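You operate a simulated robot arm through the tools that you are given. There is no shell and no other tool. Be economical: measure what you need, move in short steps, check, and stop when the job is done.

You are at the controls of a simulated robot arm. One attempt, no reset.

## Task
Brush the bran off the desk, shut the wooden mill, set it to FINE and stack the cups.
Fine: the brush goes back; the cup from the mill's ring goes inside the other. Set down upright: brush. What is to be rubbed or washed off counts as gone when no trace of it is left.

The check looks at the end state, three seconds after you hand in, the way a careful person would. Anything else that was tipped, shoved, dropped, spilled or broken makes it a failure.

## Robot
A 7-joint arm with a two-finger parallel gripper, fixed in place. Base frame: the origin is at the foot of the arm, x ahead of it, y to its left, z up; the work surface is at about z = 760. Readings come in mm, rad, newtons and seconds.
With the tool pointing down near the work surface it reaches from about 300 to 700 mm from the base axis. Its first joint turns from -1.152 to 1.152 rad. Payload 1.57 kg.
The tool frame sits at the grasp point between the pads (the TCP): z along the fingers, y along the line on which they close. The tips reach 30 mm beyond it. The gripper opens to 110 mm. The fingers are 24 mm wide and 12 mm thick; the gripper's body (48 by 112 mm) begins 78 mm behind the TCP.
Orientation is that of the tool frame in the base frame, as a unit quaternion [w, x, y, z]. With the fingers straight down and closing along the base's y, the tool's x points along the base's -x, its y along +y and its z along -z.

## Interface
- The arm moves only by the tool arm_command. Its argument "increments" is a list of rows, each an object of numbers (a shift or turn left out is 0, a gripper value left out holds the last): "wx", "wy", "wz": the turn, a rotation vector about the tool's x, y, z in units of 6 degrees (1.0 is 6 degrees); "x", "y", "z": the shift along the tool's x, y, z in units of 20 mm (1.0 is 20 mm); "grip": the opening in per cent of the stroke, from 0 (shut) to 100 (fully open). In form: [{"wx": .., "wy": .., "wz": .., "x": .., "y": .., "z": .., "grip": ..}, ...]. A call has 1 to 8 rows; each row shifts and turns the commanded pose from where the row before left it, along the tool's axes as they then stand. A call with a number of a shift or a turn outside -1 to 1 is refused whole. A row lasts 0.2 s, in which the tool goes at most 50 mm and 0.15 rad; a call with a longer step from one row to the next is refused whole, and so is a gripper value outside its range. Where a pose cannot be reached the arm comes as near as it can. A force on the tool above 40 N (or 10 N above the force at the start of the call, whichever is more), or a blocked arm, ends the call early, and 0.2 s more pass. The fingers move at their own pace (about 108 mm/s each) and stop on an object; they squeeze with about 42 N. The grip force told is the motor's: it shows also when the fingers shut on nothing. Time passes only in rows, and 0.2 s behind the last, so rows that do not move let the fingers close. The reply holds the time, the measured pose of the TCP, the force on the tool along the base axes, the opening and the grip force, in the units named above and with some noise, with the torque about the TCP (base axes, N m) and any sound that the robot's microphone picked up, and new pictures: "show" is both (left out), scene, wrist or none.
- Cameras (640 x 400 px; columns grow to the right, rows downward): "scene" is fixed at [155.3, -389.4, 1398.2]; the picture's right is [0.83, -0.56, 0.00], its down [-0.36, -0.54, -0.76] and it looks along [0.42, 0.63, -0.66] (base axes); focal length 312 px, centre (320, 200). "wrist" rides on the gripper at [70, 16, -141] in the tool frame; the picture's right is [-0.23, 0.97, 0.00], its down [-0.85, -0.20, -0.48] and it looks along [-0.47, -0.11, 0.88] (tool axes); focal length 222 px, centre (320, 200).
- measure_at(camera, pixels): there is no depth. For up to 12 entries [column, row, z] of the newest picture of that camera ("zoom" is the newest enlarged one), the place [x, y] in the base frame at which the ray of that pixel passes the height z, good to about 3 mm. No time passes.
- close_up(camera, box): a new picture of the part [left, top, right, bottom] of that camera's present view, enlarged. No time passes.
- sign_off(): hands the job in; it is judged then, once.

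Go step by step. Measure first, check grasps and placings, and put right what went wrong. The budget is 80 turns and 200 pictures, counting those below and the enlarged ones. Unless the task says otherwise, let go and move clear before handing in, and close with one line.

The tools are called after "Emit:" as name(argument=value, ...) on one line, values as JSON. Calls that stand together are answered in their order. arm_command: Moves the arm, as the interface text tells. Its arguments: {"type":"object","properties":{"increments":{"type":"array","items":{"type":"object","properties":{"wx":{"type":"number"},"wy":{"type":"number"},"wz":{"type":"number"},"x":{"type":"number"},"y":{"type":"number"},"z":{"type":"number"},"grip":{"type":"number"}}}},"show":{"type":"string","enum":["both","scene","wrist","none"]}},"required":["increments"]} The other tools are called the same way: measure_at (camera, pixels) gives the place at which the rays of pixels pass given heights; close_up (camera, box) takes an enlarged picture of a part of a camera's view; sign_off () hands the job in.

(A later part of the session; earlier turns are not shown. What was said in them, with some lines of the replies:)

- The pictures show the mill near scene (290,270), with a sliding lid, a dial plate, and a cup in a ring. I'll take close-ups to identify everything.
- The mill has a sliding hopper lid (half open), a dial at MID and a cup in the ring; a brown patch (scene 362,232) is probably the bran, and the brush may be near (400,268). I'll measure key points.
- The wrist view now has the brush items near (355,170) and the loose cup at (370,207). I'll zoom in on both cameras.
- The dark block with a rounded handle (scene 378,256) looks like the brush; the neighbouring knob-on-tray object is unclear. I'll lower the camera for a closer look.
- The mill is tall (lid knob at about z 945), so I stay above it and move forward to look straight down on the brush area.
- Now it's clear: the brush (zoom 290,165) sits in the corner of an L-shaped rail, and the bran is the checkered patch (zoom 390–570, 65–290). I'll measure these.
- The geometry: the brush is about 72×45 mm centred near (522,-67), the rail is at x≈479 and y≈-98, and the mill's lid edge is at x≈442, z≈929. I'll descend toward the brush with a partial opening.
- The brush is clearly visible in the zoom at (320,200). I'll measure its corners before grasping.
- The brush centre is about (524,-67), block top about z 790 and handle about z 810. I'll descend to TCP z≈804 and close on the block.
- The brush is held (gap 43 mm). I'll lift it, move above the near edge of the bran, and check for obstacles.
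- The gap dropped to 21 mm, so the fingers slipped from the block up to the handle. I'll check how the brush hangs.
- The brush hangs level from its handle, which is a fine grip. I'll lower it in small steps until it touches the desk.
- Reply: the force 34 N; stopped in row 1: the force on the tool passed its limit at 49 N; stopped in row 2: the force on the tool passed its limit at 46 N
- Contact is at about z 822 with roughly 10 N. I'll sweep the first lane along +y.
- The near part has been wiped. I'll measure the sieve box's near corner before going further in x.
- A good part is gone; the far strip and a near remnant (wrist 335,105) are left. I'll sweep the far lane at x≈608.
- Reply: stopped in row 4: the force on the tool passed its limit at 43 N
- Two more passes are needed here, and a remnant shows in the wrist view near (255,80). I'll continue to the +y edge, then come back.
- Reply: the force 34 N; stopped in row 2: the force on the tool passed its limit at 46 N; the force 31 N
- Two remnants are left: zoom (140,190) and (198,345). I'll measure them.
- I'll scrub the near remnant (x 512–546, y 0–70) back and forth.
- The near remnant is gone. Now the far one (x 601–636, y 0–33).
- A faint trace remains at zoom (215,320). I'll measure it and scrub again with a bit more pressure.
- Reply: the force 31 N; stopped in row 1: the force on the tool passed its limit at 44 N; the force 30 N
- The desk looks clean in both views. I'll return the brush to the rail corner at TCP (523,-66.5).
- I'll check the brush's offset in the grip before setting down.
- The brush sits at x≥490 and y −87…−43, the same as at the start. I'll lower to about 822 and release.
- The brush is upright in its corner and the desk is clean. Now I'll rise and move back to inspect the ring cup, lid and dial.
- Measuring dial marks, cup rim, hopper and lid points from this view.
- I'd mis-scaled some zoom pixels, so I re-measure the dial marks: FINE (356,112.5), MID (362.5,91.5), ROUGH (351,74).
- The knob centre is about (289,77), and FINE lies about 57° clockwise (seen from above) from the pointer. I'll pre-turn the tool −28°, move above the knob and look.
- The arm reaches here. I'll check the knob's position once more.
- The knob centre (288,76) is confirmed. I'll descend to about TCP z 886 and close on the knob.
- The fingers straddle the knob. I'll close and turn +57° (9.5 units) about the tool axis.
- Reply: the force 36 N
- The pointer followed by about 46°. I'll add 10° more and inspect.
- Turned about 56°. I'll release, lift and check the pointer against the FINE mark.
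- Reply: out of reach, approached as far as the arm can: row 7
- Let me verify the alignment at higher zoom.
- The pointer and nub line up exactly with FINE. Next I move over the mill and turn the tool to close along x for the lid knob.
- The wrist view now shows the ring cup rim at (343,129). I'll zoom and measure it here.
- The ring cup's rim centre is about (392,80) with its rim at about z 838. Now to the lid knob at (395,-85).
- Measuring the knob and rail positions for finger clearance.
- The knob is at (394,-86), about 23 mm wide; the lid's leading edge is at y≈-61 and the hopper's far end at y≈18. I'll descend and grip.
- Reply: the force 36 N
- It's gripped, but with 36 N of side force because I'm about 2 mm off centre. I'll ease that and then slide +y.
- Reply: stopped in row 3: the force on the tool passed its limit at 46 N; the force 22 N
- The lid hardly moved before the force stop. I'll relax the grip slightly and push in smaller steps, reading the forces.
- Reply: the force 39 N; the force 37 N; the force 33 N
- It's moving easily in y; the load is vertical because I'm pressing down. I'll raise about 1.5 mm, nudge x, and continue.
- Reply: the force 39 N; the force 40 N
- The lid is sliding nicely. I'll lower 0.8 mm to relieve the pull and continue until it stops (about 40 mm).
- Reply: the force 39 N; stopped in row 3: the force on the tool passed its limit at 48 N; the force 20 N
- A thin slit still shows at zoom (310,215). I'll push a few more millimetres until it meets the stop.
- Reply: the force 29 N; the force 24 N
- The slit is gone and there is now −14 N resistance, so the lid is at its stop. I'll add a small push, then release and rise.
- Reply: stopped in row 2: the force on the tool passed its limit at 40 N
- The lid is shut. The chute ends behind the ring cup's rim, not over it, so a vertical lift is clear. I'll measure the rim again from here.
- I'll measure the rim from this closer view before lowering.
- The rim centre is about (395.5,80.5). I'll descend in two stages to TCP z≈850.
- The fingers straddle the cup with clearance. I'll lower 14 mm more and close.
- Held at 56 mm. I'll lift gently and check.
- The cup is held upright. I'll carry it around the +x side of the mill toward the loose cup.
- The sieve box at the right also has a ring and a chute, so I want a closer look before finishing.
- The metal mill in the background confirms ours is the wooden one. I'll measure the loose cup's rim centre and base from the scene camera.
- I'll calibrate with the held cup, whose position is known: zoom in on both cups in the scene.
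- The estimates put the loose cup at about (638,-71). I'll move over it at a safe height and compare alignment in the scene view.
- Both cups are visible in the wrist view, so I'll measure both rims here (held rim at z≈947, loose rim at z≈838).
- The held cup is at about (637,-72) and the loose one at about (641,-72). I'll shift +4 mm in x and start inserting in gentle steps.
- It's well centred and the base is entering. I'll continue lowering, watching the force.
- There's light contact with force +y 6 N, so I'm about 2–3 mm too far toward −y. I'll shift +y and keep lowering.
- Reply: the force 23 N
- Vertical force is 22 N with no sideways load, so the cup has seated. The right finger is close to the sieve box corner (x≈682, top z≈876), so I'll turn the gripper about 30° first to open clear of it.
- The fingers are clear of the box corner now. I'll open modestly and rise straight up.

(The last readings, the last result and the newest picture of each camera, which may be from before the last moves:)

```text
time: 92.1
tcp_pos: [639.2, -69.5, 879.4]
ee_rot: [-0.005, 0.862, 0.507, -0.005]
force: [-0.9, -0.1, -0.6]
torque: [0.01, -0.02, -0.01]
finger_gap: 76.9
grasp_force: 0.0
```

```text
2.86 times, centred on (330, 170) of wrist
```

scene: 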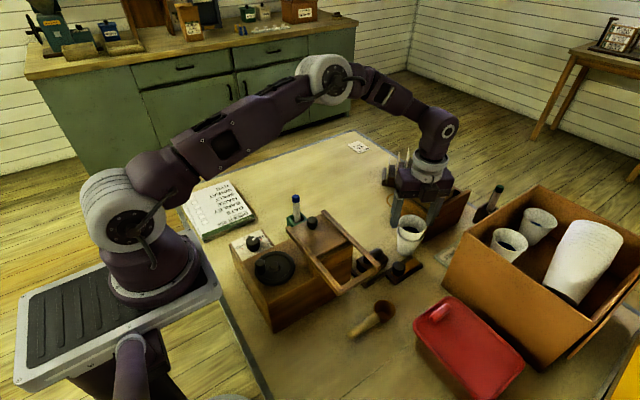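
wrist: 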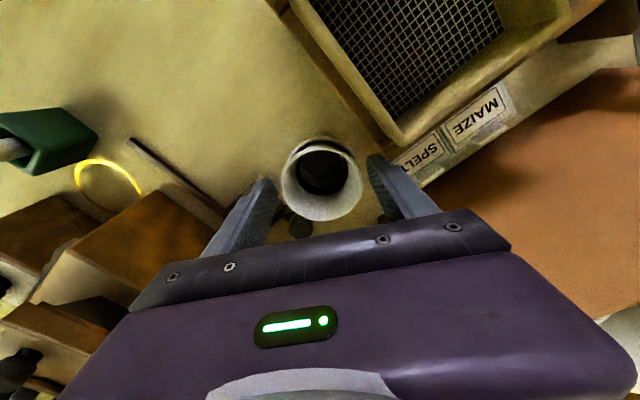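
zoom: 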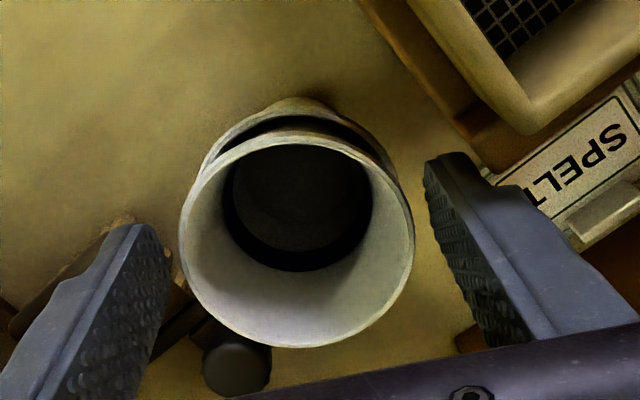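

The cups are nested and free of the fingers. I'll rise straight up and do a final check.

Emit:
arm_command(increments=[{"z": -0.6}, {"z": -1}, {"z": -1}, {"z": -1}, {"z": -1}, {"z": -1}, {"z": -1}, {"z": -0.5}], show="both")

Emit:
close_up(camera="scene", box=[330, 170, 450, 290])

Emit:
close_up(camera="wrist", box=[160, 60, 440, 240])

Emit:
close_up(camera="scene", box=[220, 190, 340, 310])

```text
time: 93.9
tcp_pos: [639.9, -70.3, 1020.3]
ee_rot: [-0.006, 0.862, 0.507, -0.004]
force: [-0.4, -0.1, 0.4]
torque: [0.02, -0.02, 0.02]
finger_gap: 77.1
grasp_force: 0.1
```

scene: 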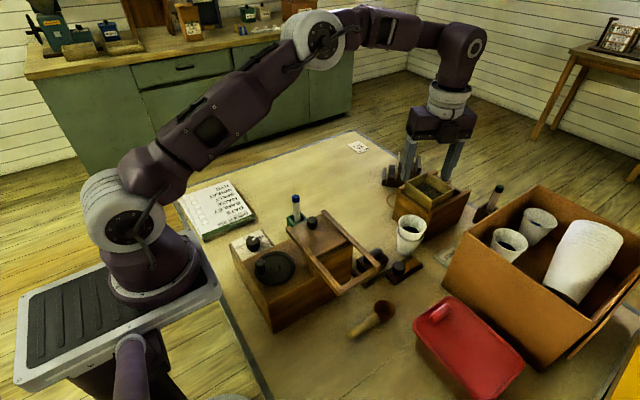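
wrist: 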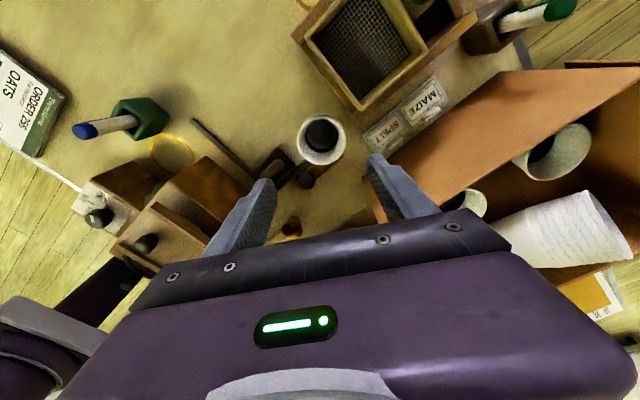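

```text
3.33 times, centred on (390, 230) of scene
```

zoom: 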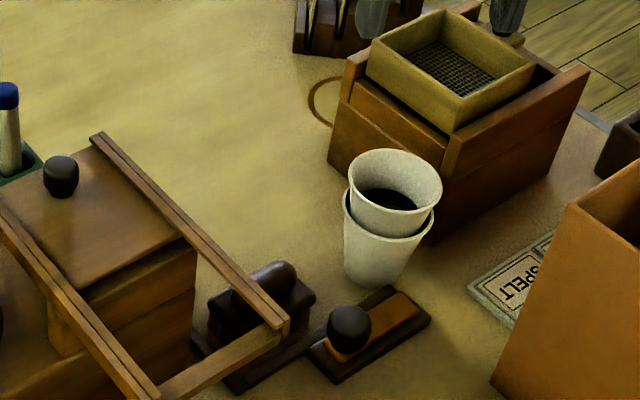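

```text
2.22 times, centred on (300, 150) of wrist
```

zoom: 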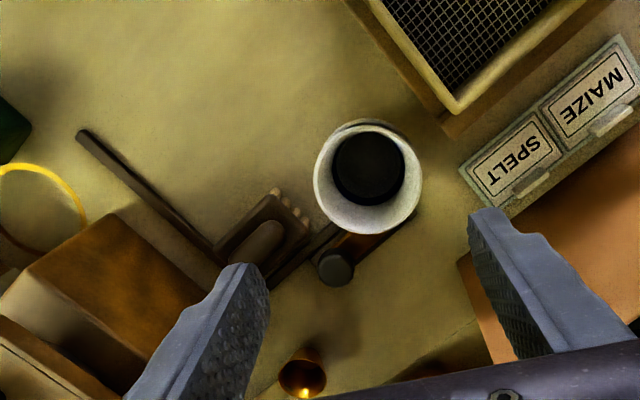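

```text
3.33 times, centred on (280, 250) of scene
```

zoom: 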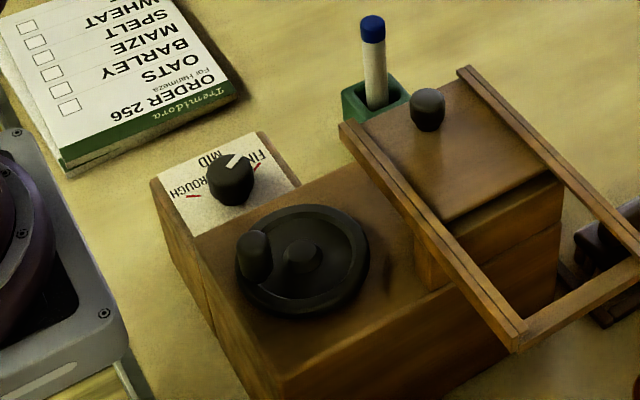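

Everything looks in place. One last high-zoom look at the brushed area for traces.

Emit:
close_up(camera="scene", box=[335, 195, 405, 255])

Emit:
close_up(camera="wrist", box=[180, 60, 320, 180])

```text
6.67 times, centred on (370, 225) of scene
```

zoom: 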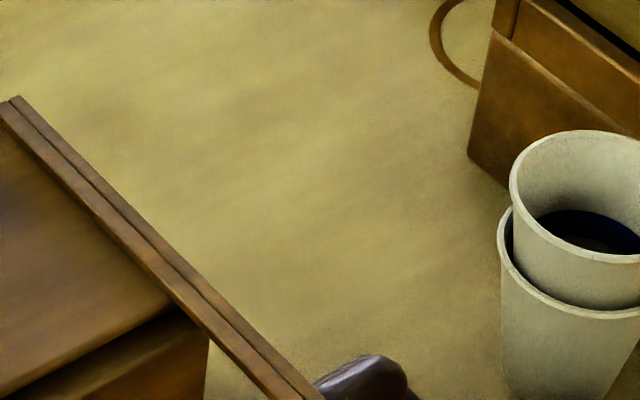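

```text
3.33 times, centred on (250, 120) of wrist
```

zoom: 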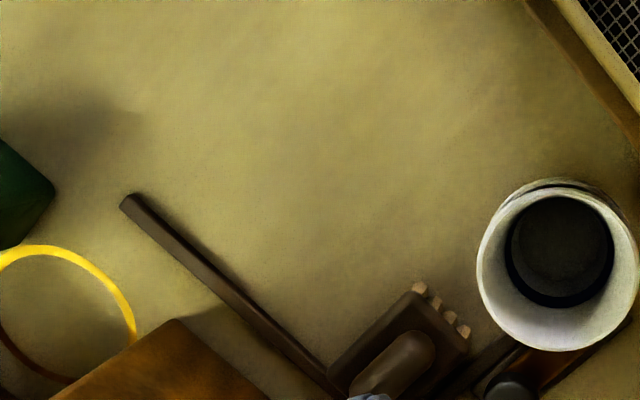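

The desk is clean, the brush is back upright in its corner, the lid is shut, the dial is at FINE and the cups are nested, so I'm handing in.

Emit:
sign_off()

```text
The job is handed in.
```

I've handed the job in: the bran is brushed off with no trace visible, and the brush stands upright in its corner. The wooden mill is shut and set to FINE, and the cup from its ring sits inside the other cup, which moved a few millimetres as they nested.
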